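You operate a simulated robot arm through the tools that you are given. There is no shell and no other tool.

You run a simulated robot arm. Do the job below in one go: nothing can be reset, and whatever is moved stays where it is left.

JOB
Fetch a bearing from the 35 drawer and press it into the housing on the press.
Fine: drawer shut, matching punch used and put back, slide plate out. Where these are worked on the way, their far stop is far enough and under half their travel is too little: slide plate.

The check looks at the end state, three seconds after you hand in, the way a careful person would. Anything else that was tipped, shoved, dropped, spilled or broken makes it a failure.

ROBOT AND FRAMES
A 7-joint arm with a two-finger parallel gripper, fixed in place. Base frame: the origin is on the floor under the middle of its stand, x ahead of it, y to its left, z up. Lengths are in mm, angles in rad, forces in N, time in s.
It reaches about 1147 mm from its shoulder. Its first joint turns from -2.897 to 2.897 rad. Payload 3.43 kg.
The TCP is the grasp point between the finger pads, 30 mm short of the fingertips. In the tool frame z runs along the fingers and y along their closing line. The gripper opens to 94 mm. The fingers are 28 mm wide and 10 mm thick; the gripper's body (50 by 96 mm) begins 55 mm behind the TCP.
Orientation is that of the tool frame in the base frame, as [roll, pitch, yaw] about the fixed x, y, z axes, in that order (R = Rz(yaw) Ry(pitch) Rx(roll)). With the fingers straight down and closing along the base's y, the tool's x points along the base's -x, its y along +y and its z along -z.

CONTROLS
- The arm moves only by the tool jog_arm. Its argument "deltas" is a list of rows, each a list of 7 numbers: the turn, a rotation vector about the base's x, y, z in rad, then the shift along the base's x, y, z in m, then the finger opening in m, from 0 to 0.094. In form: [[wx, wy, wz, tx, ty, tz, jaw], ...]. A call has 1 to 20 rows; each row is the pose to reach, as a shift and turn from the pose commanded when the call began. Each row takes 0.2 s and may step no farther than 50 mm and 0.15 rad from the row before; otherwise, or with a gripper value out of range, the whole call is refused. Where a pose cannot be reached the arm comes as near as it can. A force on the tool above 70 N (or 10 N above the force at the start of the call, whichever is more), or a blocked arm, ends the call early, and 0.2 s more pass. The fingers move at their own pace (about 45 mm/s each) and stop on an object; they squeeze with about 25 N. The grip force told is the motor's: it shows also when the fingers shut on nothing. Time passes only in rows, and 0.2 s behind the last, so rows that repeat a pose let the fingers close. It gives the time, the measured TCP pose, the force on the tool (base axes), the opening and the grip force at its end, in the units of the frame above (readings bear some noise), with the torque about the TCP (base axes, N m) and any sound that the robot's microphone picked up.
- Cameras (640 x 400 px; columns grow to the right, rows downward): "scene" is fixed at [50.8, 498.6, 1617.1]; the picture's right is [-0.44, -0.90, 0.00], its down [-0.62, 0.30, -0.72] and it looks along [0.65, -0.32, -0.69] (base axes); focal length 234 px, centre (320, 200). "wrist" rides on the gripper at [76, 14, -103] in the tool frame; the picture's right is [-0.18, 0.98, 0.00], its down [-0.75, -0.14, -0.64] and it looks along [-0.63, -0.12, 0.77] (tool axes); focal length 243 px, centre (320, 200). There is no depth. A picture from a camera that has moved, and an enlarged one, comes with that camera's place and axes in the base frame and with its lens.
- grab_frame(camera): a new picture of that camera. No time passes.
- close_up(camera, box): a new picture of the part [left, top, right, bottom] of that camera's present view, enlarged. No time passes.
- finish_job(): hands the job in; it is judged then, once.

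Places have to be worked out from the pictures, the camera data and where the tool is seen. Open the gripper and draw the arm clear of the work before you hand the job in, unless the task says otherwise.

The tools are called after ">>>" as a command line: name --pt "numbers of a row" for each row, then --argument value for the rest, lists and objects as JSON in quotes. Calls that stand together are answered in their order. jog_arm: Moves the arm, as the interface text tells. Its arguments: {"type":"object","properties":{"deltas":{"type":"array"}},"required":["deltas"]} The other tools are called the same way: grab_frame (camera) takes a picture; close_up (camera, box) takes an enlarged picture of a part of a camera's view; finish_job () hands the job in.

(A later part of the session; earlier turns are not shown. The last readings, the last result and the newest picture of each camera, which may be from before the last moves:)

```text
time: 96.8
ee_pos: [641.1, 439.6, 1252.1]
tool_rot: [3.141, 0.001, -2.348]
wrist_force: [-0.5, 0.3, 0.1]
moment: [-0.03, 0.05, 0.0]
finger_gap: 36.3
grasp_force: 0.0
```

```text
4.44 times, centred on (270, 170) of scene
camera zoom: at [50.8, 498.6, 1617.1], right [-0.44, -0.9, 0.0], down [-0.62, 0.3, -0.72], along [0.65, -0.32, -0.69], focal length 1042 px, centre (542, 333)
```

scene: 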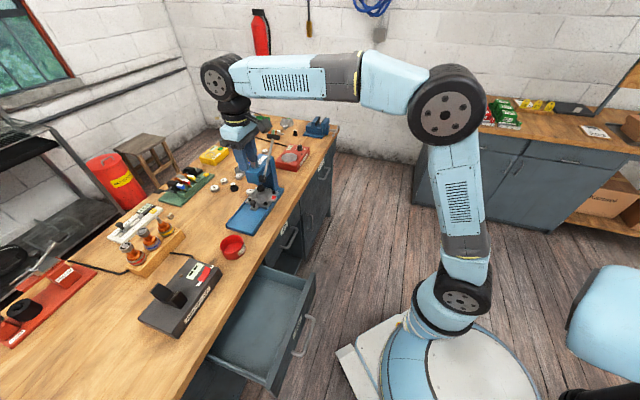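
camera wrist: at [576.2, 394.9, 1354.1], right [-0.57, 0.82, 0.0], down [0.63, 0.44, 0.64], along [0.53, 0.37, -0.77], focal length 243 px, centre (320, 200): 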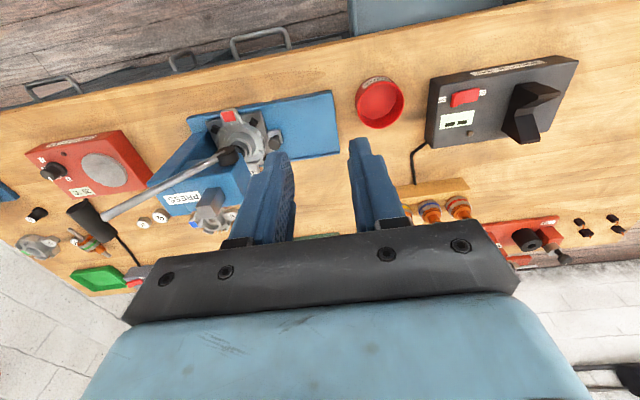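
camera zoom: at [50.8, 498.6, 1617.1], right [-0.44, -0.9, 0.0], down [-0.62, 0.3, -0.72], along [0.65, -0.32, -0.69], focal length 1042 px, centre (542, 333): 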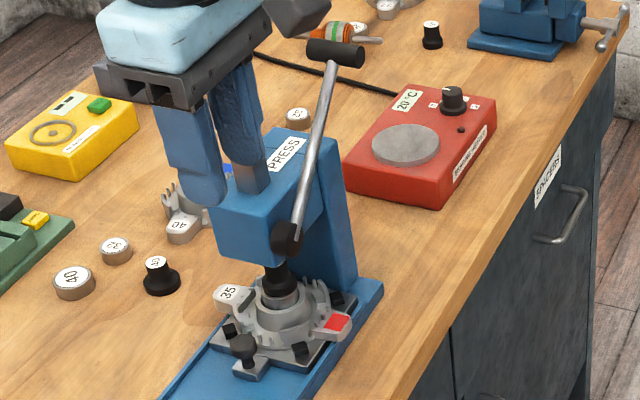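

The two views are nearly collinear for depth, so I move the camera to the right side for a better triangulation of the lever handle.

>>> jog_arm --pt "0 0 0 0 -0.045 0.01 0.036" --pt "0 0 0 0 -0.09 0.02 0.036" --pt "0 0 0 0 -0.135 0.03 0.036" --pt "0 0 0 0 -0.18 0.04 0.036" --pt "0 0 0 0 -0.22 0.04 0.036"

>>> grab_frame --camera "wrist"

>>> close_up --camera "wrist" --box '[200, 60, 440, 230]'

>>> close_up --camera "scene" --box '[230, 125, 310, 215]'

```text
time: 98.0
ee_pos: [639.2, 219.3, 1288.5]
tool_rot: [3.138, -0.001, -2.349]
wrist_force: [0.8, 1.1, 0.2]
moment: [-0.04, 0.01, 0.04]
finger_gap: 36.1
grasp_force: 0.0
```

```text
taken
camera wrist: at [575.4, 175.2, 1392.1], right [-0.57, 0.82, 0.0], down [0.63, 0.44, 0.64], along [0.53, 0.37, -0.77], focal length 243 px, centre (320, 200)
```

wrist: 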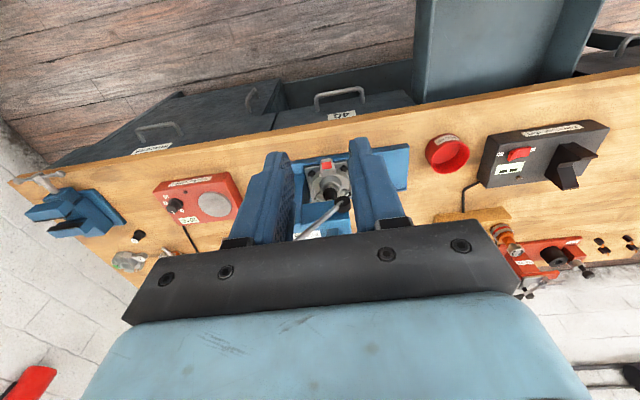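

```text
2.35 times, centred on (320, 145) of wrist
camera zoom: at [575.4, 175.2, 1392.1], right [-0.57, 0.82, 0.0], down [0.63, 0.44, 0.64], along [0.53, 0.37, -0.77], focal length 571 px, centre (320, 329)
```

zoom: 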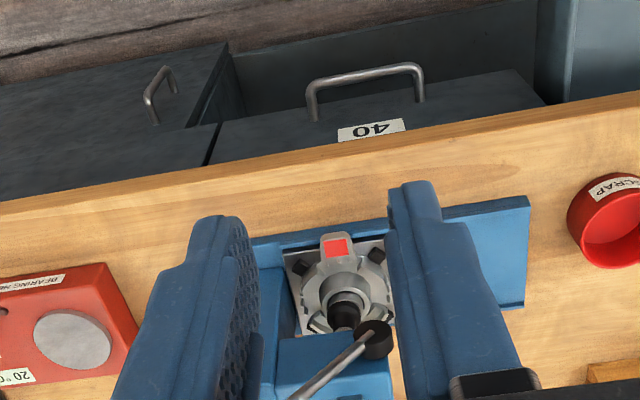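

```text
4.44 times, centred on (270, 170) of scene
camera zoom: at [50.8, 498.6, 1617.1], right [-0.44, -0.9, 0.0], down [-0.62, 0.3, -0.72], along [0.65, -0.32, -0.69], focal length 1042 px, centre (542, 333)
```

zoom: 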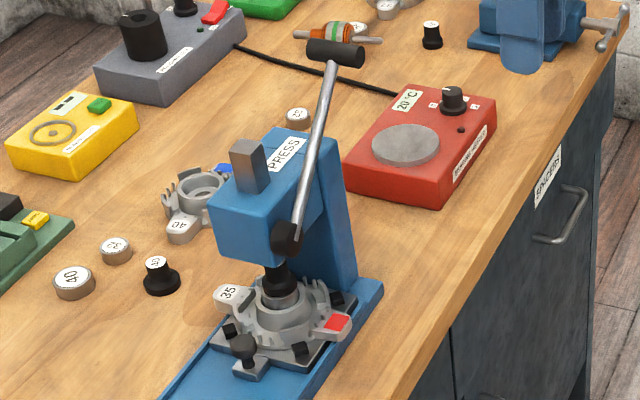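

Pivot ≈(800, 388, 1040); the handle bar is near (900, 290, 1150). I move to a pose just in front of it (well inside reach) to measure it directly.

>>> jog_arm --pt "0 0 0 0.042 0.004 -0.01 0.05" --pt "0 0 0 0.084 0.008 -0.022 0.06" --pt "0 0 0 0.126 0.012 -0.036 0.06" --pt "0 0 0 0.168 0.016 -0.055 0.06" --pt "0 0 0 0.2105 0.0205 -0.0785 0.06" --pt "0 0 0 0.2105 0.0205 -0.0785 0.06"

>>> grab_frame --camera "wrist"

>>> grab_frame --camera "scene"

```text
time: 99.4
ee_pos: [850.0, 241.2, 1212.6]
tool_rot: [3.139, 0.001, -2.349]
wrist_force: [0.7, 0.1, 0.1]
moment: [0.02, 0.0, 0.01]
finger_gap: 60.0
grasp_force: 0.1
```

```text
taken
camera wrist: at [785.9, 196.7, 1316.1], right [-0.57, 0.82, 0.0], down [0.63, 0.44, 0.64], along [0.53, 0.37, -0.77], focal length 243 px, centre (320, 200)
```

wrist: 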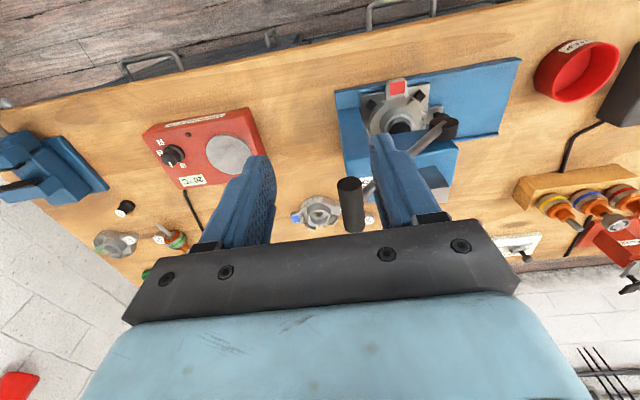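

```text
taken
```

scene: 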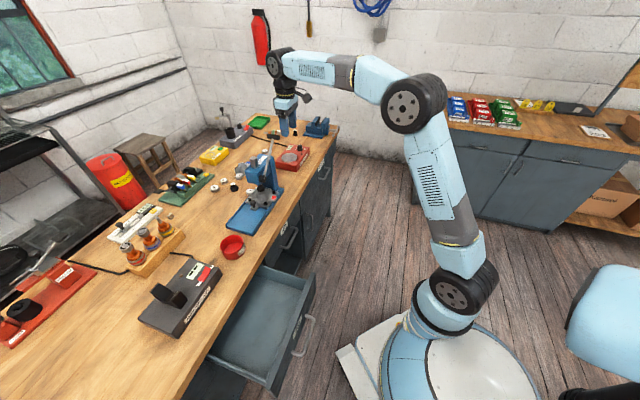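

The bar is visible between the fingers. I zoom to measure it.

>>> close_up --camera "wrist" --box '[280, 90, 480, 240]'

>>> close_up --camera "wrist" --box '[310, 160, 390, 240]'

```text
2.67 times, centred on (380, 165) of wrist
camera zoom: at [785.9, 196.7, 1316.1], right [-0.57, 0.82, 0.0], down [0.63, 0.44, 0.64], along [0.53, 0.37, -0.77], focal length 647 px, centre (160, 293)
```

zoom: 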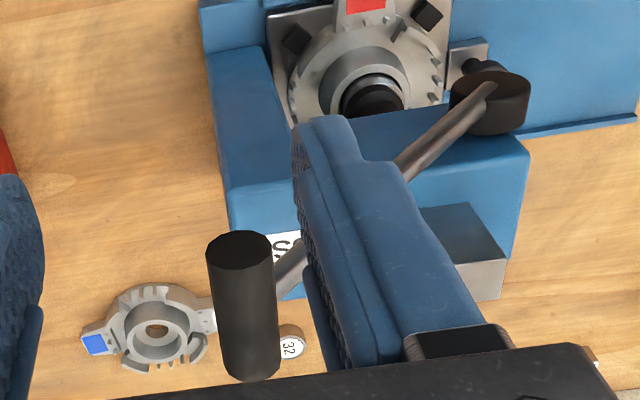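

```text
5.00 times, centred on (350, 200) of wrist
camera zoom: at [785.9, 196.7, 1316.1], right [-0.57, 0.82, 0.0], down [0.63, 0.44, 0.64], along [0.53, 0.37, -0.77], focal length 1213 px, centre (170, 200)
```

zoom: 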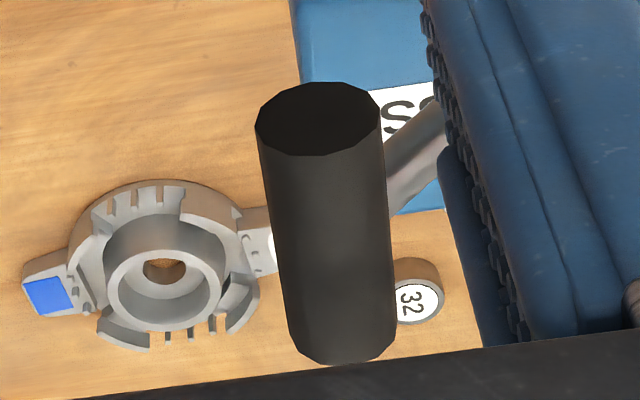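

The handle bar is centred near (882, 298, 1160), Ø20 × 47 mm along n; rod attaches mid-bar. I'll grip it at its near end: move over it, then lower with open fingers.

>>> jog_arm --pt "0 0 0 0.0078 0.02 0 0.05" --pt "0 0 0 0.0155 0.04 0 0.05" --pt "0 0 0 0.0155 0.04 -0.015 0.05" --pt "0 0 0 0.0155 0.04 -0.015 0.05"

>>> close_up --camera "wrist" --box '[220, 100, 420, 240]'

>>> close_up --camera "scene" --box '[240, 90, 320, 190]'

```text
time: 100.4
ee_pos: [864.6, 280.1, 1197.7]
tool_rot: [3.14, 0.0, -2.349]
wrist_force: [0.2, -0.4, -0.3]
moment: [0.02, 0.04, 0.01]
finger_gap: 50.1
grasp_force: 0.1
```

```text
2.86 times, centred on (320, 170) of wrist
camera zoom: at [801.7, 236.1, 1300.6], right [-0.57, 0.82, 0.0], down [0.63, 0.44, 0.64], along [0.53, 0.37, -0.77], focal length 693 px, centre (320, 286)
```

zoom: 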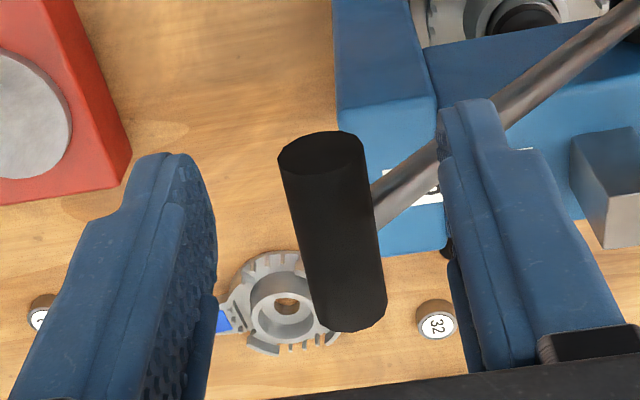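

```text
4.00 times, centred on (280, 140) of scene
camera zoom: at [50.8, 498.6, 1617.1], right [-0.44, -0.9, 0.0], down [-0.62, 0.3, -0.72], along [0.65, -0.32, -0.69], focal length 938 px, centre (480, 440)
```

zoom: 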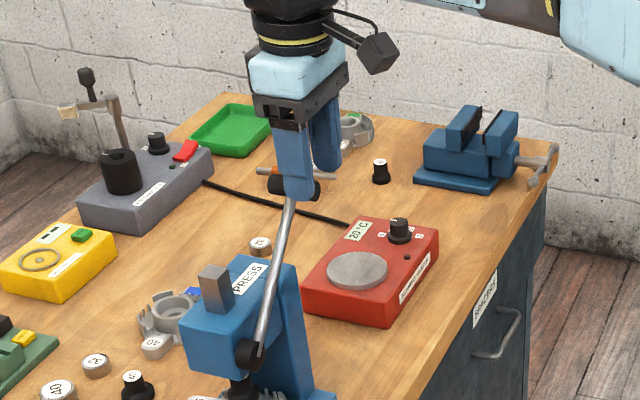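

Near end is right under the fingers (42 mm ahead). I lower 24 mm, and close on it.

>>> jog_arm --pt "0 0 0 0.001 0.001 -0.012 0.05" --pt "0 0 0 0.001 0.001 -0.0244 0.05" --pt "0 0 0 0.001 0.001 -0.0244 0.035" --pt "0 0 0 0.001 0.001 -0.0244 0.015" --pt "0 0 0 0.001 0.001 -0.0244 0.015" --pt "0 0 0 0.001 0.001 -0.0244 0.015"

>>> close_up --camera "wrist" --box '[220, 100, 420, 240]'

```text
time: 101.8
ee_pos: [866.3, 280.9, 1173.1]
tool_rot: [3.141, -0.001, -2.35]
wrist_force: [3.1, -3.2, -0.1]
moment: [0.05, -0.13, -0.13]
finger_gap: 19.6
grasp_force: 24.8
```

```text
2.86 times, centred on (320, 170) of wrist
camera zoom: at [802.9, 237.3, 1275.8], right [-0.57, 0.82, 0.0], down [0.63, 0.44, 0.64], along [0.53, 0.37, -0.77], focal length 693 px, centre (320, 286)
```

zoom: 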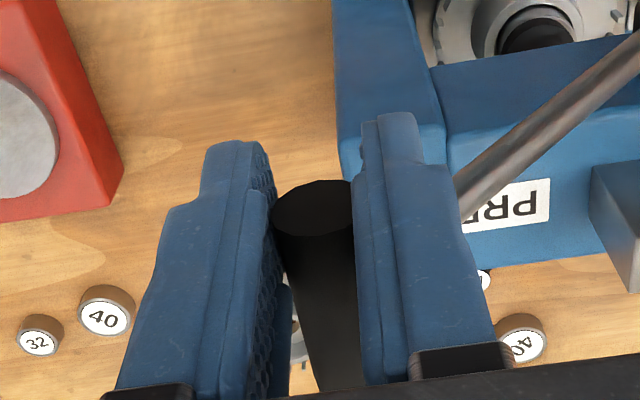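

Gripped (19.6 mm). I test the press direction gently: 3 mm along the downward tangent toward +u.

>>> jog_arm --pt "0 0 0 0.0008 -0.0008 -0.001 0.015" --pt "0 0 0 0.0015 -0.0015 -0.0021 0.015" --pt "0 0 0 0.0015 -0.0015 -0.0021 0.015"

```text
time: 102.6
ee_pos: [867.2, 279.1, 1171.4]
tool_rot: [3.139, 0.001, -2.349]
wrist_force: [-3.2, 2.4, 0.1]
moment: [0.41, -0.15, -0.05]
finger_gap: 19.6
grasp_force: 25.1
```

The lever moves freely in that direction. I follow the arc downward in small steps, monitoring force.

>>> jog_arm --pt "0 0 0 0.0028 -0.0029 -0.0048 0.015" --pt "0 0 0 0.0056 -0.0057 -0.0097 0.015" --pt "0 0 0 0.0086 -0.0088 -0.0156 0.015" --pt "0 0 0 0.0115 -0.0118 -0.0216 0.015"

>>> close_up --camera "scene" --box '[220, 110, 320, 220]'

```text
time: 103.6
ee_pos: [879.9, 268.8, 1148.6]
tool_rot: [3.139, -0.001, -2.349]
wrist_force: [0.4, -0.3, 0.8]
moment: [-0.25, 0.34, -0.13]
finger_gap: 19.6
grasp_force: 24.8
```

```text
3.64 times, centred on (270, 165) of scene
camera zoom: at [50.8, 498.6, 1617.1], right [-0.44, -0.9, 0.0], down [-0.62, 0.3, -0.72], along [0.65, -0.32, -0.69], focal length 852 px, centre (502, 327)
```

zoom: 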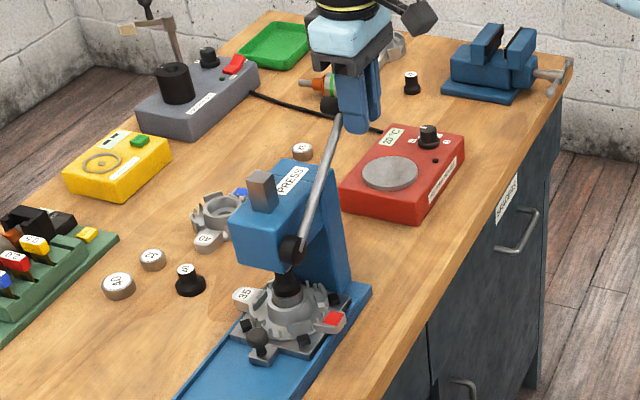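

No resistance yet; I continue the arc by another ~15°.

>>> jog_arm --pt "0 0 0 0.0027 -0.0028 -0.0062 0.015" --pt "0 0 0 0.0052 -0.0054 -0.0126 0.015" --pt "0 0 0 0.0074 -0.0077 -0.0191 0.015" --pt "0 0 0 0.0096 -0.0099 -0.0258 0.015"

>>> close_up --camera "scene" --box '[230, 150, 290, 220]'

```text
time: 104.6
ee_pos: [889.7, 257.1, 1124.5]
tool_rot: [3.141, 0.001, -2.348]
wrist_force: [10.6, 3.2, 7.1]
moment: [0.14, -0.1, -0.1]
finger_gap: 19.5
grasp_force: 24.5
```

```text
5.71 times, centred on (260, 185) of scene
camera zoom: at [50.8, 498.6, 1617.1], right [-0.44, -0.9, 0.0], down [-0.62, 0.3, -0.72], along [0.65, -0.32, -0.69], focal length 1339 px, centre (663, 286)
```

zoom: 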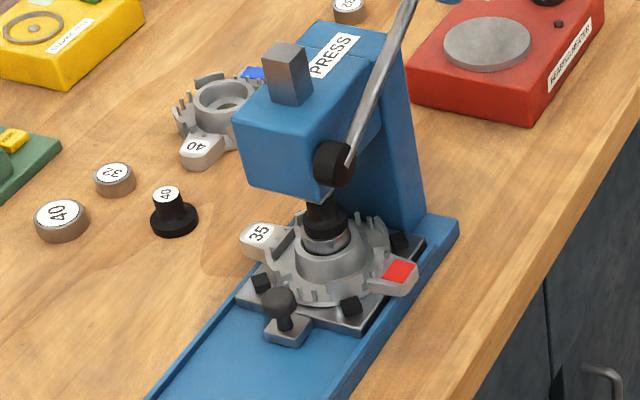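

Ram is approaching the punch; forces are small. I continue with a slight correction.

>>> jog_arm --pt "0 0 0 0.0022 -0.0016 -0.0068 0.015" --pt "0 0 0 0.0041 -0.0035 -0.0137 0.015" --pt "0 0 0 0.0056 -0.005 -0.0207 0.015" --pt "0 0 0 0.0069 -0.0063 -0.0278 0.015"

>>> close_up --camera "scene" --box '[230, 150, 290, 220]'

```text
time: 105.6
ee_pos: [896.8, 249.6, 1096.2]
tool_rot: [3.139, 0.001, -2.35]
wrist_force: [15.3, -0.2, 8.4]
moment: [0.17, -0.19, -0.15]
finger_gap: 19.7
grasp_force: 25.3
```

```text
5.71 times, centred on (260, 185) of scene
camera zoom: at [50.8, 498.6, 1617.1], right [-0.44, -0.9, 0.0], down [-0.62, 0.3, -0.72], along [0.65, -0.32, -0.69], focal length 1339 px, centre (663, 286)
```

zoom: 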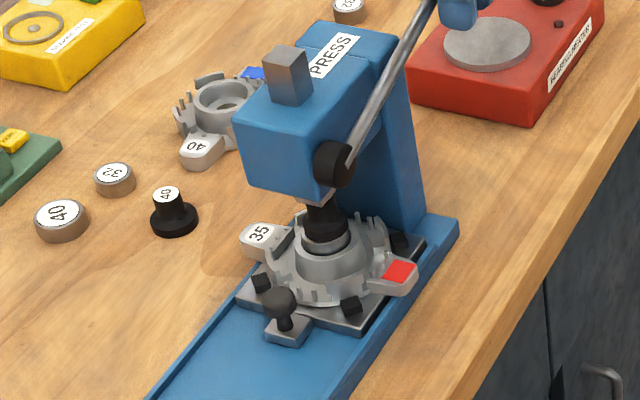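

Ram is now at the punch. I continue with small outward corrections, watching for the pressing force.

>>> jog_arm --pt "0 0 0 0.0018 -0.0007 -0.0072 0.015" --pt "0 0 0 0.0029 -0.0018 -0.0144 0.015"

>>> jog_arm --pt "0 0 0 0.0006 -0.0006 -0.0072 0.015" --pt "0 0 0 0.001 -0.001 -0.0145 0.015"

>>> close_up --camera "scene" --box '[230, 150, 290, 220]'

```text
time: 106.2
ee_pos: [900.0, 248.4, 1079.3]
tool_rot: [3.139, -0.002, -2.35]
wrist_force: [4.9, -9.9, 8.2]
moment: [-0.32, 0.25, -0.19]
finger_gap: 19.8
grasp_force: 25.3
```

```text
time: 106.8
ee_pos: [900.7, 246.1, 1067.8]
tool_rot: [3.14, -0.002, -2.351]
wrist_force: [3.2, -14.8, 7.4]
moment: [-0.26, 0.17, -0.25]
finger_gap: 19.7
grasp_force: 25.1
```

```text
5.71 times, centred on (260, 185) of scene
camera zoom: at [50.8, 498.6, 1617.1], right [-0.44, -0.9, 0.0], down [-0.62, 0.3, -0.72], along [0.65, -0.32, -0.69], focal length 1339 px, centre (663, 286)
```

zoom: 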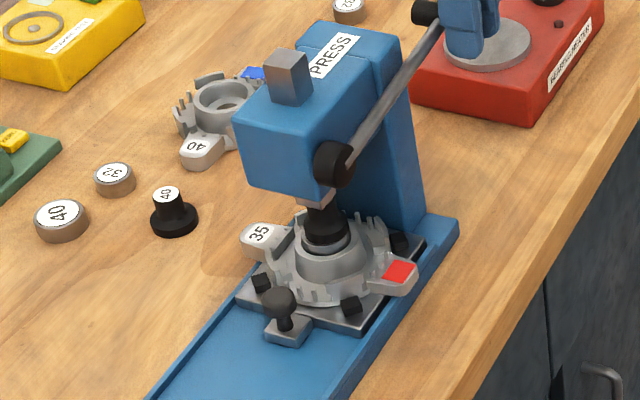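

Forces remain modest (z +7 N). I keep following the arc below horizontal.

>>> jog_arm --pt "0 0 0 0.0003 -0.001 -0.0073 0.015" --pt "0 0 0 0.0004 -0.0011 -0.0147 0.015"

>>> jog_arm --pt "0 0 0 -0.0002 0.0002 -0.0072 0.015" --pt "0 0 0 -0.0006 0.0006 -0.0145 0.015"

>>> close_up --camera "scene" --box '[230, 150, 290, 220]'

```text
time: 107.4
ee_pos: [902.0, 245.2, 1051.2]
tool_rot: [3.14, -0.001, -2.351]
wrist_force: [16.3, -12.2, 7.0]
moment: [-0.11, -0.13, -0.25]
finger_gap: 19.6
grasp_force: 25.1
```

```text
time: 108.0
ee_pos: [901.4, 246.5, 1035.9]
tool_rot: [3.141, 0.0, -2.352]
wrist_force: [25.4, -13.2, 3.0]
moment: [0.09, -0.35, -0.29]
finger_gap: 19.7
grasp_force: 25.0
```

```text
5.71 times, centred on (260, 185) of scene
camera zoom: at [50.8, 498.6, 1617.1], right [-0.44, -0.9, 0.0], down [-0.62, 0.3, -0.72], along [0.65, -0.32, -0.69], focal length 1339 px, centre (663, 286)
```

zoom: 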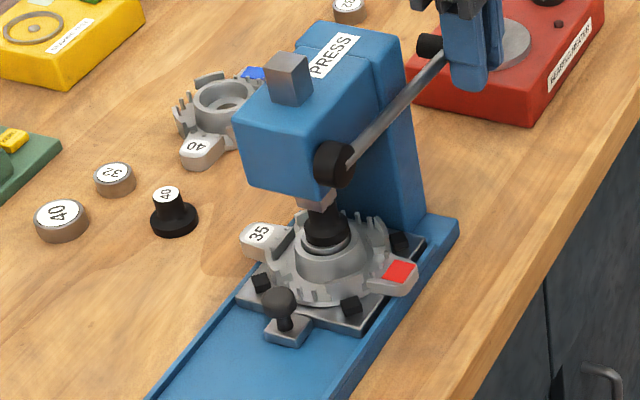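

The bearing is visibly going in (less of it shows). There's an outward pull of ~27 N from arc-radius error; I correct that and continue.

>>> jog_arm --pt "0 0 0 0.0013 -0.0009 -0.0036 0.015" --pt "0 0 0 0.0009 -0.0004 -0.0073 0.015" --pt "0 0 0 0.0004 0.0002 -0.011 0.015" --pt "0 0 0 -0.0001 0.0007 -0.0147 0.015"

>>> close_up --camera "scene" --box '[230, 150, 290, 220]'

```text
time: 109.0
ee_pos: [900.6, 247.8, 1021.6]
tool_rot: [3.142, -0.001, -2.348]
wrist_force: [9.8, -17.1, 2.7]
moment: [-0.18, 0.07, -0.27]
finger_gap: 19.6
grasp_force: 25.3
```

```text
5.71 times, centred on (260, 185) of scene
camera zoom: at [50.8, 498.6, 1617.1], right [-0.44, -0.9, 0.0], down [-0.62, 0.3, -0.72], along [0.65, -0.32, -0.69], focal length 1339 px, centre (663, 286)
```

zoom: 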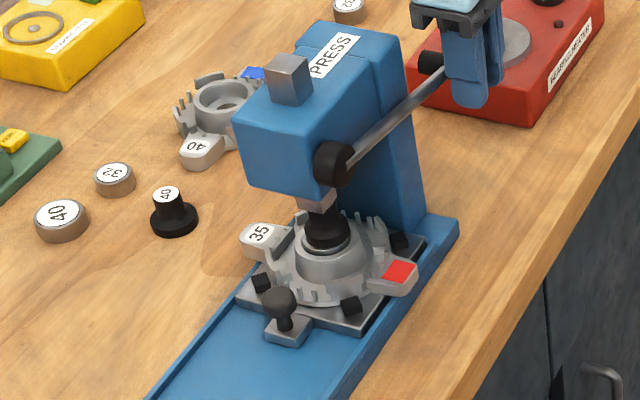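

Continuing down the arc; the bearing is almost flush with the boss.

>>> jog_arm --pt "0 0 0 0.0004 -0.0002 -0.0036 0.015" --pt "0 0 0 -0.0003 0.0007 -0.0072 0.015" --pt "0 0 0 -0.0009 0.0013 -0.0108 0.015" --pt "0 0 0 -0.0015 0.002 -0.0144 0.015"

>>> close_up --camera "scene" --box '[230, 150, 290, 220]'

```text
time: 110.0
ee_pos: [899.2, 250.0, 1008.1]
tool_rot: [3.141, 0.0, -2.349]
wrist_force: [4.8, -11.9, 3.3]
moment: [-0.12, 0.06, -0.21]
finger_gap: 19.6
grasp_force: 25.3
```

```text
5.71 times, centred on (260, 185) of scene
camera zoom: at [50.8, 498.6, 1617.1], right [-0.44, -0.9, 0.0], down [-0.62, 0.3, -0.72], along [0.65, -0.32, -0.69], focal length 1339 px, centre (663, 286)
```

zoom: 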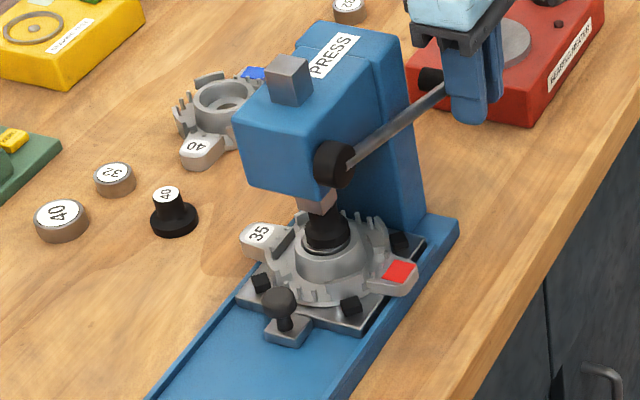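

Still little resistance. I continue.

>>> jog_arm --pt "0 0 0 -0.0003 0.0007 -0.0035 0.015" --pt "0 0 0 -0.0009 0.0013 -0.007 0.015" --pt "0 0 0 -0.0018 0.0023 -0.0105 0.015" --pt "0 0 0 -0.0028 0.0033 -0.014 0.015"

>>> close_up --camera "scene" --box '[230, 150, 290, 220]'

```text
time: 111.0
ee_pos: [895.4, 253.4, 994.5]
tool_rot: [3.14, 0.001, -2.348]
wrist_force: [14.1, -13.4, 0.6]
moment: [0.13, -0.24, -0.31]
finger_gap: 19.8
grasp_force: 25.3
```

```text
5.71 times, centred on (260, 185) of scene
camera zoom: at [50.8, 498.6, 1617.1], right [-0.44, -0.9, 0.0], down [-0.62, 0.3, -0.72], along [0.65, -0.32, -0.69], focal length 1339 px, centre (663, 286)
```

zoom: 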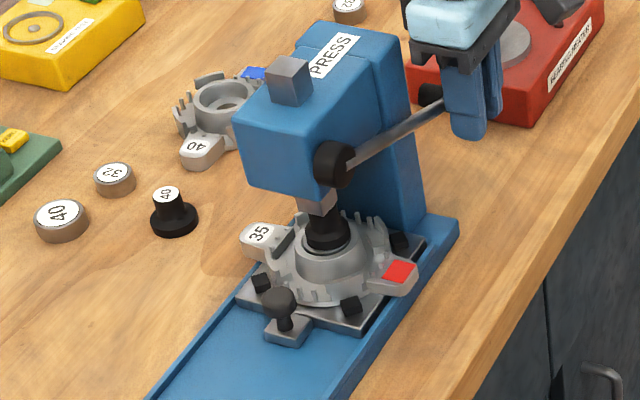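

Continuing: another ~5° with outward correction.

>>> jog_arm --pt "0 0 0 -0.0001 0.0002 -0.0034 0.015" --pt "0 0 0 -0.0011 0.0012 -0.0068 0.015" --pt "0 0 0 -0.0023 0.0024 -0.0102 0.015" --pt "0 0 0 -0.0035 0.0036 -0.0136 0.015"

>>> close_up --camera "scene" --box '[230, 150, 290, 220]'

```text
time: 112.0
ee_pos: [891.8, 256.3, 981.8]
tool_rot: [-3.141, -0.002, -2.35]
wrist_force: [8.0, -15.0, -0.4]
moment: [-0.32, 0.25, -0.22]
finger_gap: 19.8
grasp_force: 25.0
```

```text
5.71 times, centred on (260, 185) of scene
camera zoom: at [50.8, 498.6, 1617.1], right [-0.44, -0.9, 0.0], down [-0.62, 0.3, -0.72], along [0.65, -0.32, -0.69], focal length 1339 px, centre (663, 286)
```

zoom: 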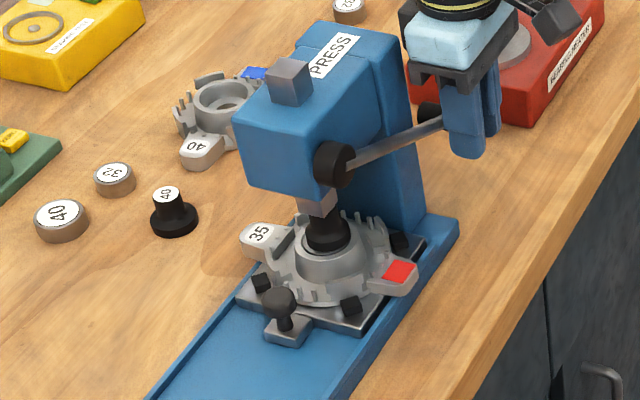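

Punch is entering the boss. I continue another ~5°.

>>> jog_arm --pt "0 0 0 -0.0008 0.0005 -0.0033 0.015" --pt "0 0 0 -0.0021 0.0018 -0.0066 0.015" --pt "0 0 0 -0.0034 0.0031 -0.0098 0.015" --pt "0 0 0 -0.0047 0.0045 -0.013 0.015"

>>> close_up --camera "scene" --box '[230, 150, 290, 220]'

```text
time: 113.0
ee_pos: [890.9, 258.0, 976.4]
tool_rot: [-3.133, 0.012, -2.355]
wrist_force: [-6.8, -9.2, 14.9]
moment: [-0.04, 0.05, -0.03]
finger_gap: 19.8
grasp_force: 25.0
stopped in row 4: the force on the tool passed its limit at 73 N (the readings are from after the stop); the commanded pose is now the measured one
```

```text
5.71 times, centred on (260, 185) of scene
camera zoom: at [50.8, 498.6, 1617.1], right [-0.44, -0.9, 0.0], down [-0.62, 0.3, -0.72], along [0.65, -0.32, -0.69], focal length 1339 px, centre (663, 286)
```

zoom: 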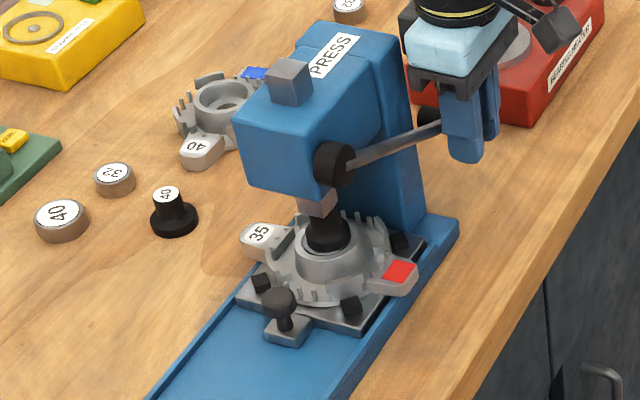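

A firm stop (73 N): the bearing has bottomed or the lever is at its end. I press once more moderately to confirm it's solid.

>>> jog_arm --pt "0 0 0 -0.0004 0.0004 -0.001 0.015" --pt "0 0 0 -0.0008 0.0008 -0.002 0.015" --pt "0 0 0 -0.0008 0.0008 -0.002 0.015"

>>> close_up --camera "scene" --box '[240, 170, 280, 215]'

```text
time: 113.8
ee_pos: [891.5, 259.4, 975.8]
tool_rot: [-3.13, 0.015, -2.356]
wrist_force: [14.6, -16.3, 42.0]
moment: [0.06, -0.39, -0.25]
finger_gap: 19.9
grasp_force: 24.7
```

```text
8.89 times, centred on (260, 192) of scene
camera zoom: at [50.8, 498.6, 1617.1], right [-0.44, -0.9, 0.0], down [-0.62, 0.3, -0.72], along [0.65, -0.32, -0.69], focal length 2084 px, centre (853, 267)
```

zoom: 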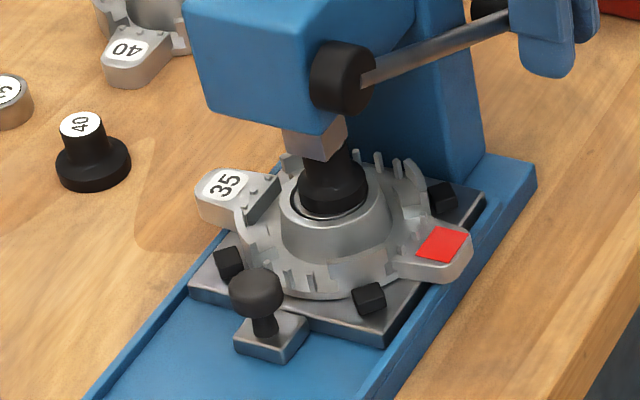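

Solid stop, and the punch flange sits right at the boss rim. Now I bring the lever back up along the same arc, first half.

>>> jog_arm --pt "0 0 0 0.0022 -0.003 0.0074 0.015" --pt "0 0 0 0.006 -0.006 0.0201 0.015" --pt "0 0 0 0.0096 -0.0094 0.0337 0.015" --pt "0 0 0 0.0112 -0.0116 0.0472 0.015" --pt "0 0 0 0.0118 -0.0126 0.0615 0.015" --pt "0 0 0 0.0122 -0.0135 0.0768 0.015"

>>> close_up --camera "scene" --box '[230, 150, 290, 220]'

```text
time: 115.2
ee_pos: [902.5, 247.1, 1048.7]
tool_rot: [-3.133, 0.011, -2.353]
wrist_force: [6.8, 0.6, 0.3]
moment: [0.53, -0.64, -0.07]
finger_gap: 19.8
grasp_force: 24.9
```

```text
5.71 times, centred on (260, 185) of scene
camera zoom: at [50.8, 498.6, 1617.1], right [-0.44, -0.9, 0.0], down [-0.62, 0.3, -0.72], along [0.65, -0.32, -0.69], focal length 1339 px, centre (663, 286)
```

zoom: 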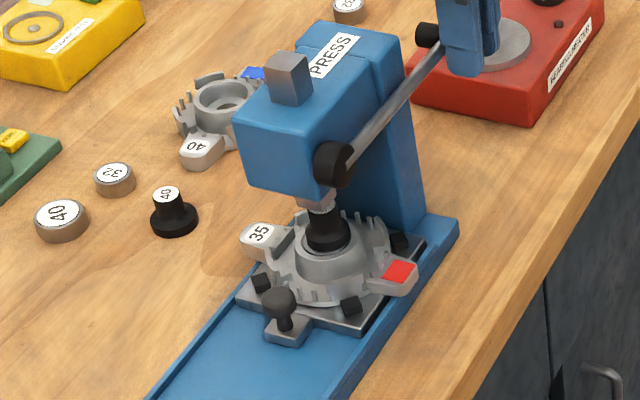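

The ram lifts away and the punch stays. I continue raising the lever to its rest position.

>>> jog_arm --pt "0 0 0 -0.0008 0.0007 0.0166 0.015" --pt "0 0 0 -0.002 0.0025 0.0281 0.015" --pt "0 0 0 -0.0047 0.0044 0.045 0.015" --pt "0 0 0 -0.008 0.008 0.0595 0.015" --pt "0 0 0 -0.0119 0.0119 0.0733 0.015" --pt "0 0 0 -0.0167 0.0172 0.086 0.015" --pt "0 0 0 -0.0221 0.0232 0.0974 0.015"

>>> jog_arm --pt "0 0 0 -0.0064 0.0058 0.0118 0.015" --pt "0 0 0 -0.0122 0.0108 0.022 0.015" --pt "0 0 0 -0.0136 0.0121 0.0245 0.015"

>>> close_up --camera "scene" --box '[220, 110, 320, 220]'

```text
time: 116.8
ee_pos: [880.0, 266.4, 1148.1]
tool_rot: [-3.133, 0.011, -2.354]
wrist_force: [12.6, -22.4, 16.4]
moment: [-0.18, -0.35, -0.23]
finger_gap: 19.8
grasp_force: 25.2
```

```text
time: 117.6
ee_pos: [868.3, 282.6, 1170.4]
tool_rot: [-3.135, 0.009, -2.354]
wrist_force: [4.3, -6.5, -1.3]
moment: [0.26, -0.35, -0.11]
finger_gap: 19.9
grasp_force: 24.8
```

```text
3.64 times, centred on (270, 165) of scene
camera zoom: at [50.8, 498.6, 1617.1], right [-0.44, -0.9, 0.0], down [-0.62, 0.3, -0.72], along [0.65, -0.32, -0.69], focal length 852 px, centre (502, 327)
```

zoom: 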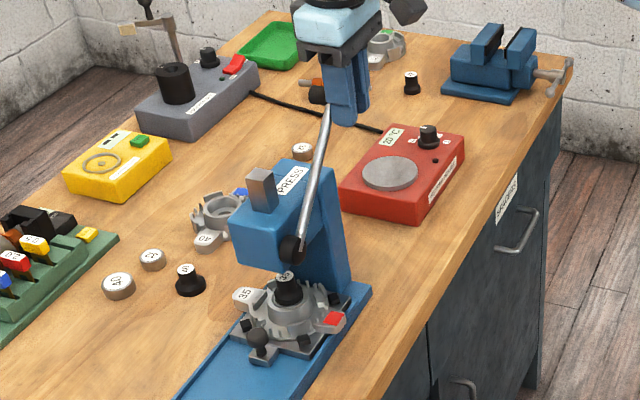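

The lever is essentially at rest. I nudge it the last 2–3 mm up to its original position, then release and rise off.

>>> jog_arm --pt "0 0 0 -0.0012 0.0012 0.0018 0.015" --pt "0 0 0 -0.0018 0.0018 0.0028 0.015"

>>> jog_arm --pt "0 0 0 0 0 0 0.03" --pt "0 0 0 0 0 0 0.045" --pt "0 0 0 0 0 0 0.05" --pt "0 0 0 0 0 0.015 0.05" --pt "0 0 0 -0.005 -0.005 0.03 0.05"

>>> close_up --camera "scene" --box '[220, 110, 320, 220]'

```text
time: 118.2
ee_pos: [867.6, 282.5, 1170.4]
tool_rot: [-3.134, 0.007, -2.355]
wrist_force: [11.6, -10.5, -17.6]
moment: [-0.16, 0.01, -0.14]
finger_gap: 19.7
grasp_force: 25.0
```

```text
time: 119.4
ee_pos: [860.6, 279.6, 1202.8]
tool_rot: [-3.135, 0.011, -2.353]
wrist_force: [0.4, 0.2, -0.2]
moment: [-0.01, 0.01, 0.01]
finger_gap: 49.8
grasp_force: 0.1
```

```text
3.64 times, centred on (270, 165) of scene
camera zoom: at [50.8, 498.6, 1617.1], right [-0.44, -0.9, 0.0], down [-0.62, 0.3, -0.72], along [0.65, -0.32, -0.69], focal length 852 px, centre (502, 327)
```

zoom: 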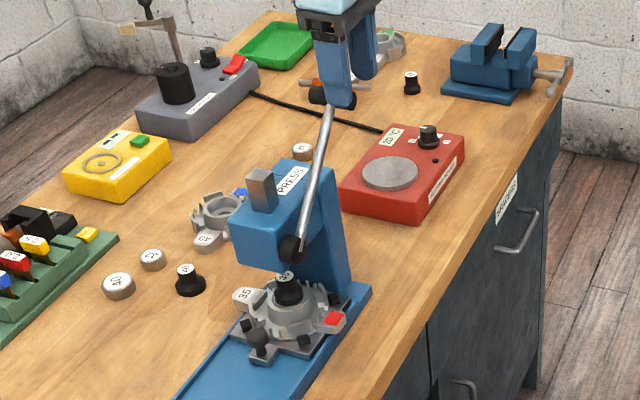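

The lever stays at its rest. I retreat from the lever toward the robot and swing back to the left side of the press.

>>> jog_arm --pt "0 0 0 -0.03 -0.03 0.01 0.05" --pt "0 0 0 -0.06 -0.06 0.02 0.05" --pt "0 0 0 -0.085 -0.06 0.03 0.05" --pt "0 0 0 -0.11 -0.03 0.04 0.05" --pt "0 0 0 -0.135 0.005 0.047 0.05" --pt "0 0 0 -0.16 0.04 0.047 0.05" --pt "0 0 0 -0.18 0.075 0.047 0.05" --pt "0 0 0 -0.2 0.115 0.047 0.05" --pt "0 0 0 -0.22 0.16 0.047 0.05"

>>> jog_arm --pt "0 0 -0.14 0 0 0 0.05" --pt "0 0 -0.28 0 0 0 0.05" --pt "0 0 -0.42 0 0 0 0.05" --pt "0 0 -0.56 0 0 0 0.05" --pt "0 0 -0.7 0 0 0 0.05" --pt "0 0 -0.84 0 0 0 0.05" --pt "0 0 -0.98 0 0 0 0.05" --pt "0 0 -1.12 0 0 0 0.05" --pt "0 0 -1.255 0 0 0 0.05"

>>> grab_frame --camera "scene"

```text
time: 121.4
ee_pos: [642.0, 438.2, 1252.1]
tool_rot: [-3.134, 0.01, -2.354]
wrist_force: [-0.3, -0.5, 0.1]
moment: [0.06, 0.02, 0.02]
finger_gap: 50.0
grasp_force: 0.0
```

```text
time: 123.4
ee_pos: [639.7, 438.9, 1251.4]
tool_rot: [-3.132, 0.009, 2.674]
wrist_force: [0.4, -0.1, 0.0]
moment: [0.0, 0.01, -0.02]
finger_gap: 49.8
grasp_force: 0.1
```

```text
taken
```

scene: 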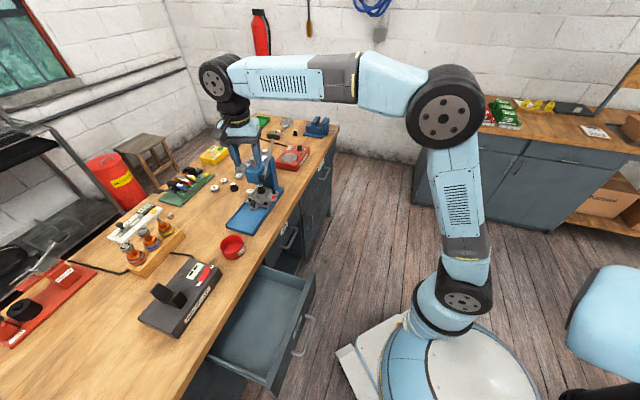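

I tilt the tool again and descend to the pre-grasp point behind the plate knob in its new position (≈(795, 447, 932)).

>>> jog_arm --pt "-0.055 -0.1095 0 0.013 0.008 -0.044 0.05" --pt "-0.11 -0.219 0 0.027 0.018 -0.088 0.045" --pt "-0.165 -0.3285 0 0.042 0.026 -0.128 0.04" --pt "-0.2195 -0.438 0 0.06 0.03 -0.165 0.036" --pt "-0.2195 -0.438 0 0.083 0.029 -0.2 0.036" --pt "-0.2195 -0.438 0 0.107 0.026 -0.23 0.036" --pt "-0.2195 -0.438 0 0.1216 0.0252 -0.2437 0.036" --pt "-0.2195 -0.438 0 0.1216 0.0252 -0.2437 0.036"

>>> close_up --camera "wrist" --box '[240, 60, 400, 220]'

>>> close_up --camera "scene" --box '[220, 150, 300, 230]'

```text
time: 125.2
ee_pos: [762.8, 463.8, 1005.0]
tool_rot: [-3.135, 0.5, 2.674]
wrist_force: [-0.7, 0.8, -0.3]
moment: [0.0, -0.01, 0.02]
finger_gap: 35.8
grasp_force: 0.0
```

```text
2.50 times, centred on (320, 140) of wrist
camera zoom: at [665.8, 529.9, 1059.6], right [0.59, 0.8, 0.08], down [0.25, -0.28, 0.93], along [0.77, -0.52, -0.37], focal length 606 px, centre (320, 350)
```

zoom: 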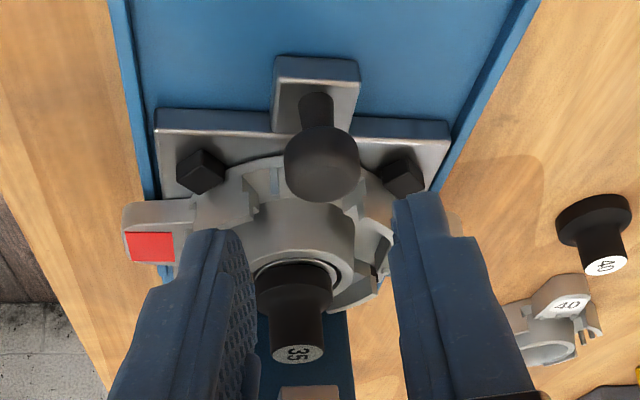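

```text
5.00 times, centred on (260, 190) of scene
camera zoom: at [50.8, 498.6, 1617.1], right [-0.44, -0.9, 0.0], down [-0.62, 0.3, -0.72], along [0.65, -0.32, -0.69], focal length 1172 px, centre (620, 250)
```

zoom: 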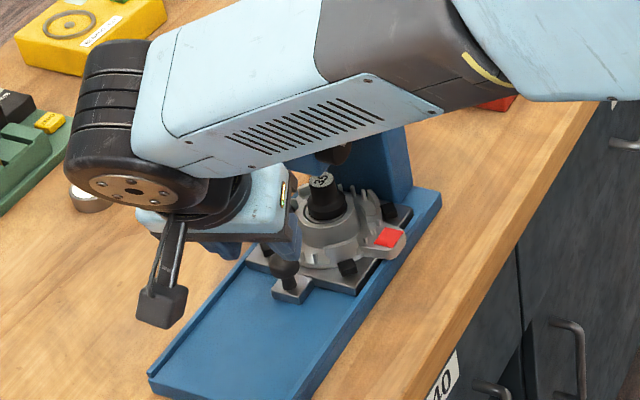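

Ball is at 79 mm ahead, well centred. I advance 57 mm and close on it.

>>> jog_arm --pt "0 0 0 0.0081 -0.0037 -0.017 0.036" --pt "0 0 0 0.0161 -0.0075 -0.034 0.036" --pt "0 0 0 0.0242 -0.0112 -0.051 0.036" --pt "0 0 0 0.0242 -0.0112 -0.051 0.036"

>>> close_up --camera "wrist" --box '[240, 80, 400, 220]'

```text
time: 126.2
ee_pos: [786.1, 450.8, 956.1]
tool_rot: [-3.136, 0.503, 2.674]
wrist_force: [0.1, -0.1, -0.1]
moment: [0.02, 0.0, -0.01]
finger_gap: 35.9
grasp_force: 0.1
```

```text
2.86 times, centred on (320, 150) of wrist
camera zoom: at [688.7, 518.4, 1010.1], right [0.59, 0.8, 0.08], down [0.25, -0.28, 0.93], along [0.77, -0.52, -0.37], focal length 693 px, centre (320, 343)
```

zoom: 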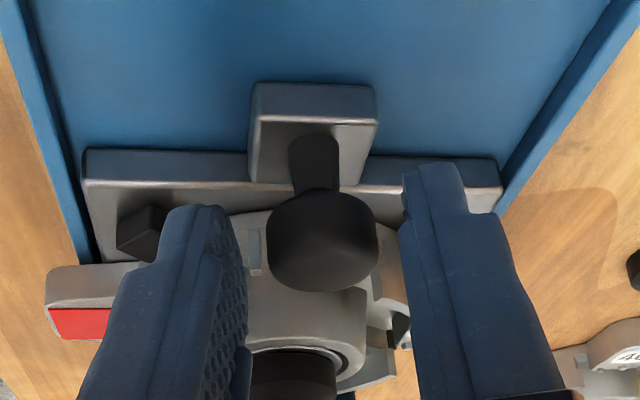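

Same grasp as before; I close and start pulling the plate back out along -u.

>>> jog_arm --pt "0 0 0 0 0 0 0.025" --pt "0 0 0 0 0 0 0.015" --pt "0 0 0 0 0 0 0.015" --pt "0 0 0 0 0 0 0.015"

>>> jog_arm --pt "0 0 0 -0.007 0.0071 0 0.015" --pt "0 0 0 -0.0141 0.0142 0 0.015" --pt "0 0 0 -0.0212 0.0212 0 0.015" --pt "0 0 0 -0.0283 0.0283 0 0.015"

```text
time: 127.2
ee_pos: [785.9, 452.6, 955.8]
tool_rot: [-3.135, 0.501, 2.676]
wrist_force: [-1.5, -0.5, 0.2]
moment: [0.1, -0.2, 0.07]
finger_gap: 23.4
grasp_force: 24.5
```

```text
time: 128.2
ee_pos: [756.2, 481.0, 956.4]
tool_rot: [-3.133, 0.501, 2.676]
wrist_force: [-4.4, -2.6, 2.2]
moment: [0.19, 0.17, 0.2]
finger_gap: 23.4
grasp_force: 24.6
```

Sliding smoothly with low force. I continue pulling the plate out.

>>> jog_arm --pt "0 0 0 -0.0075 0.0069 0 0.015" --pt "0 0 0 -0.0146 0.014 0 0.015" --pt "0 0 0 -0.0217 0.021 0 0.015" --pt "0 0 0 -0.0288 0.0281 0 0.015" --pt "0 0 0 -0.0345 0.0338 0 0.015"

>>> jog_arm --pt "0 0 0 -0.0042 0.0042 0 0.015" --pt "0 0 0 -0.0085 0.0085 0 0.015"

>>> close_up --camera "wrist" --box '[240, 80, 400, 220]'

>>> close_up --camera "scene" --box '[210, 160, 300, 240]'

```text
time: 129.4
ee_pos: [723.8, 515.3, 956.5]
tool_rot: [-3.133, 0.5, 2.677]
wrist_force: [-0.5, 2.1, 2.6]
moment: [0.28, -0.07, 0.12]
finger_gap: 23.5
grasp_force: 24.8
```

```text
time: 130.0
ee_pos: [714.8, 524.2, 956.4]
tool_rot: [-3.133, 0.501, 2.674]
wrist_force: [1.3, 2.6, 6.6]
moment: [0.15, -0.29, 0.14]
finger_gap: 23.4
grasp_force: 25.0
```

```text
2.86 times, centred on (320, 150) of wrist
camera zoom: at [617.2, 589.6, 1010.0], right [0.59, 0.8, 0.08], down [0.25, -0.28, 0.93], along [0.77, -0.52, -0.37], focal length 693 px, centre (320, 343)
```

zoom: 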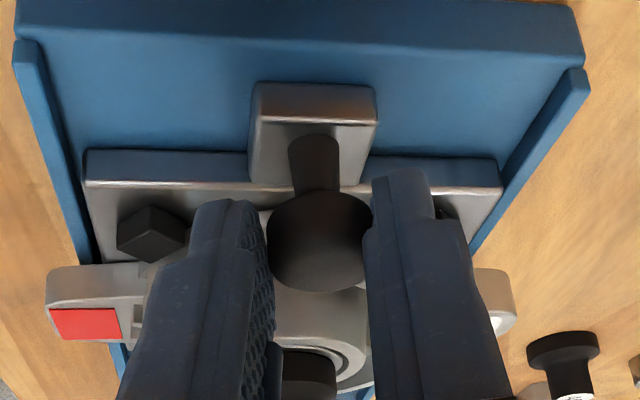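

```text
5.00 times, centred on (255, 200) of scene
camera zoom: at [50.8, 498.6, 1617.1], right [-0.44, -0.9, 0.0], down [-0.62, 0.3, -0.72], along [0.65, -0.32, -0.69], focal length 1172 px, centre (645, 200)
```

zoom: 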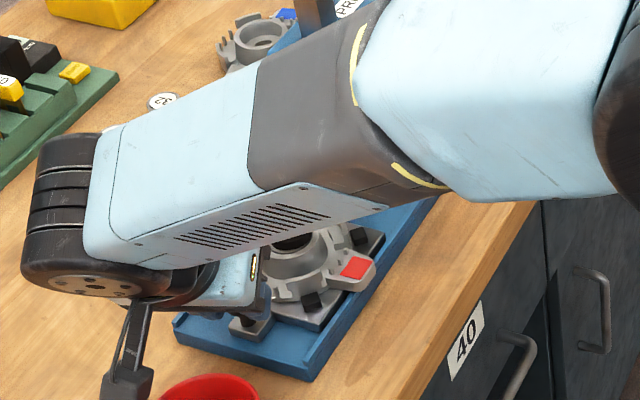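

About 7 mm remain to the original out position. I pull on until the stop is felt.

>>> jog_arm --pt "0 0 0 -0.0018 0.0018 0 0.015" --pt "0 0 0 -0.0036 0.0036 0 0.015"

>>> jog_arm --pt "0 0 0 -0.0012 0.0012 0 0.015" --pt "0 0 0 -0.0022 0.0022 0 0.015"

>>> jog_arm --pt "0 0 0 -0.001 0.001 0 0.015" --pt "0 0 0 -0.002 0.002 0 0.015"

```text
time: 130.6
ee_pos: [710.7, 527.4, 957.0]
tool_rot: [-3.135, 0.501, 2.675]
wrist_force: [3.2, 3.4, 6.8]
moment: [-0.02, -0.67, 0.13]
finger_gap: 23.7
grasp_force: 24.8
```

```text
time: 131.2
ee_pos: [708.8, 529.5, 956.2]
tool_rot: [-3.137, 0.501, 2.675]
wrist_force: [5.9, 6.5, 7.5]
moment: [0.42, -0.03, 0.27]
finger_gap: 23.5
grasp_force: 25.2
```

```text
time: 131.8
ee_pos: [708.1, 530.7, 955.7]
tool_rot: [-3.134, 0.502, 2.673]
wrist_force: [13.0, 2.1, 5.3]
moment: [0.19, -0.51, 0.19]
finger_gap: 23.8
grasp_force: 25.1
```

The plate is back at its outer stop (same position as at the start). I release the knob and retreat.

>>> jog_arm --pt "0 0 0 0.0006 -0.0006 0 0.018" --pt "0 0 0 0.0006 -0.0006 0 0.03" --pt "0 0 0 0.0006 -0.0006 0 0.036" --pt "0 0 0 0.0006 -0.0006 0 0.036"

>>> jog_arm --pt "0 0 0 -0.0086 0.0043 0.0176 0.036" --pt "0 0 0 -0.0214 0.0108 0.0439 0.036" --pt "0 0 0 -0.0343 0.0172 0.0702 0.04" --pt "0 0 0 -0.03 0.0172 0.105 0.05"

>>> grab_frame --camera "wrist"

>>> close_up --camera "scene" --box '[210, 160, 300, 240]'

```text
time: 132.8
ee_pos: [707.2, 530.6, 957.6]
tool_rot: [-3.134, 0.501, 2.674]
wrist_force: [-0.3, -0.4, 1.1]
moment: [-0.02, -0.05, 0.02]
finger_gap: 35.9
grasp_force: 0.0
```

```text
time: 133.8
ee_pos: [677.4, 548.8, 1062.1]
tool_rot: [-3.134, 0.501, 2.676]
wrist_force: [0.5, 0.0, -0.4]
moment: [-0.02, -0.01, -0.03]
finger_gap: 50.3
grasp_force: 0.1
```

```text
taken
camera wrist: at [580.2, 614.2, 1114.8], right [0.59, 0.8, 0.08], down [0.25, -0.28, 0.93], along [0.77, -0.52, -0.37], focal length 243 px, centre (320, 200)
```

wrist: 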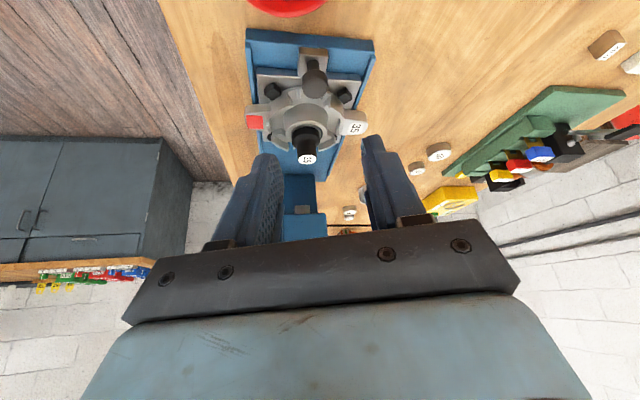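

```text
5.00 times, centred on (255, 200) of scene
camera zoom: at [50.8, 498.6, 1617.1], right [-0.44, -0.9, 0.0], down [-0.62, 0.3, -0.72], along [0.65, -0.32, -0.69], focal length 1172 px, centre (645, 200)
```

zoom: 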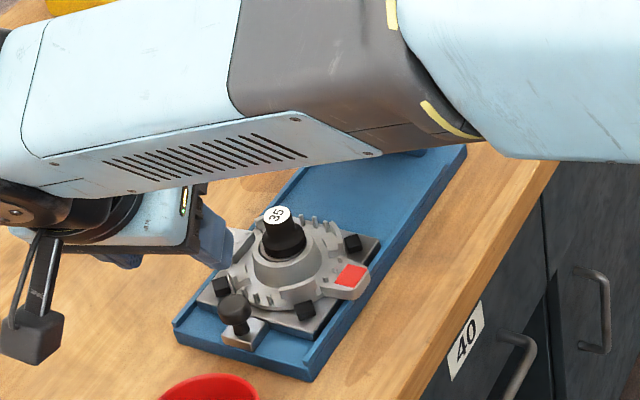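

Plate is out and the punch stands in the housing. I go to a pre-grasp behind the punch neck to take it off.

>>> jog_arm --pt "0 0 0 0.02 -0.022 -0.005 0.05" --pt "0 0 0 0.04 -0.044 -0.012 0.05" --pt "0 0 0 0.052 -0.0562 -0.019 0.05" --pt "0 0 0 0.052 -0.0562 -0.019 0.05"

>>> close_up --camera "wrist" --box '[240, 60, 400, 200]'

```text
time: 134.8
ee_pos: [728.4, 491.6, 1042.7]
tool_rot: [-3.134, 0.502, 2.676]
wrist_force: [0.3, -0.4, 0.7]
moment: [-0.01, -0.03, 0.03]
finger_gap: 49.7
grasp_force: 0.1
```

```text
2.86 times, centred on (320, 130) of wrist
camera zoom: at [632.0, 557.2, 1095.6], right [0.59, 0.8, 0.08], down [0.25, -0.28, 0.93], along [0.77, -0.52, -0.37], focal length 693 px, centre (320, 400)
```

zoom: 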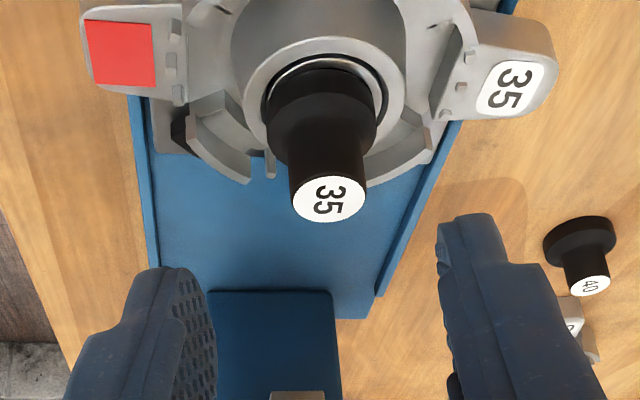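

The punch is ~11.5 mm lower than before pressing. I advance 40 mm along the fingers and re-check.

>>> jog_arm --pt "0 0 0 0.0093 -0.0041 -0.0172 0.045" --pt "0 0 0 0.0186 -0.0083 -0.0345 0.04" --pt "0 0 0 0.0186 -0.0083 -0.0345 0.04"

>>> close_up --camera "wrist" --box '[240, 90, 400, 210]'

```text
time: 135.6
ee_pos: [747.5, 484.6, 1009.7]
tool_rot: [-3.134, 0.501, 2.674]
wrist_force: [-1.0, 1.2, 0.0]
moment: [0.01, 0.0, 0.0]
finger_gap: 40.0
grasp_force: 0.2
```

```text
3.33 times, centred on (320, 150) of wrist
camera zoom: at [651.1, 549.9, 1062.1], right [0.59, 0.8, 0.08], down [0.25, -0.28, 0.93], along [0.77, -0.52, -0.37], focal length 809 px, centre (320, 367)
```

zoom: 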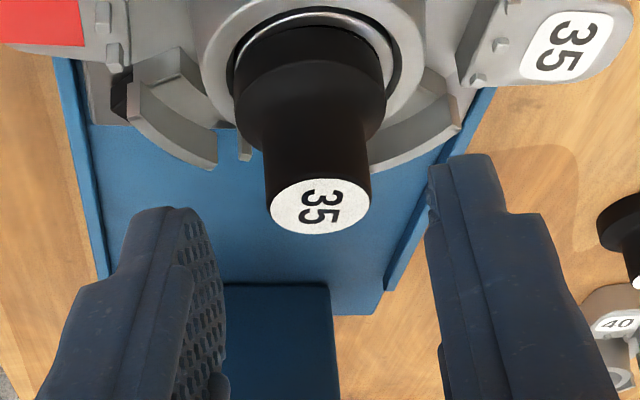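

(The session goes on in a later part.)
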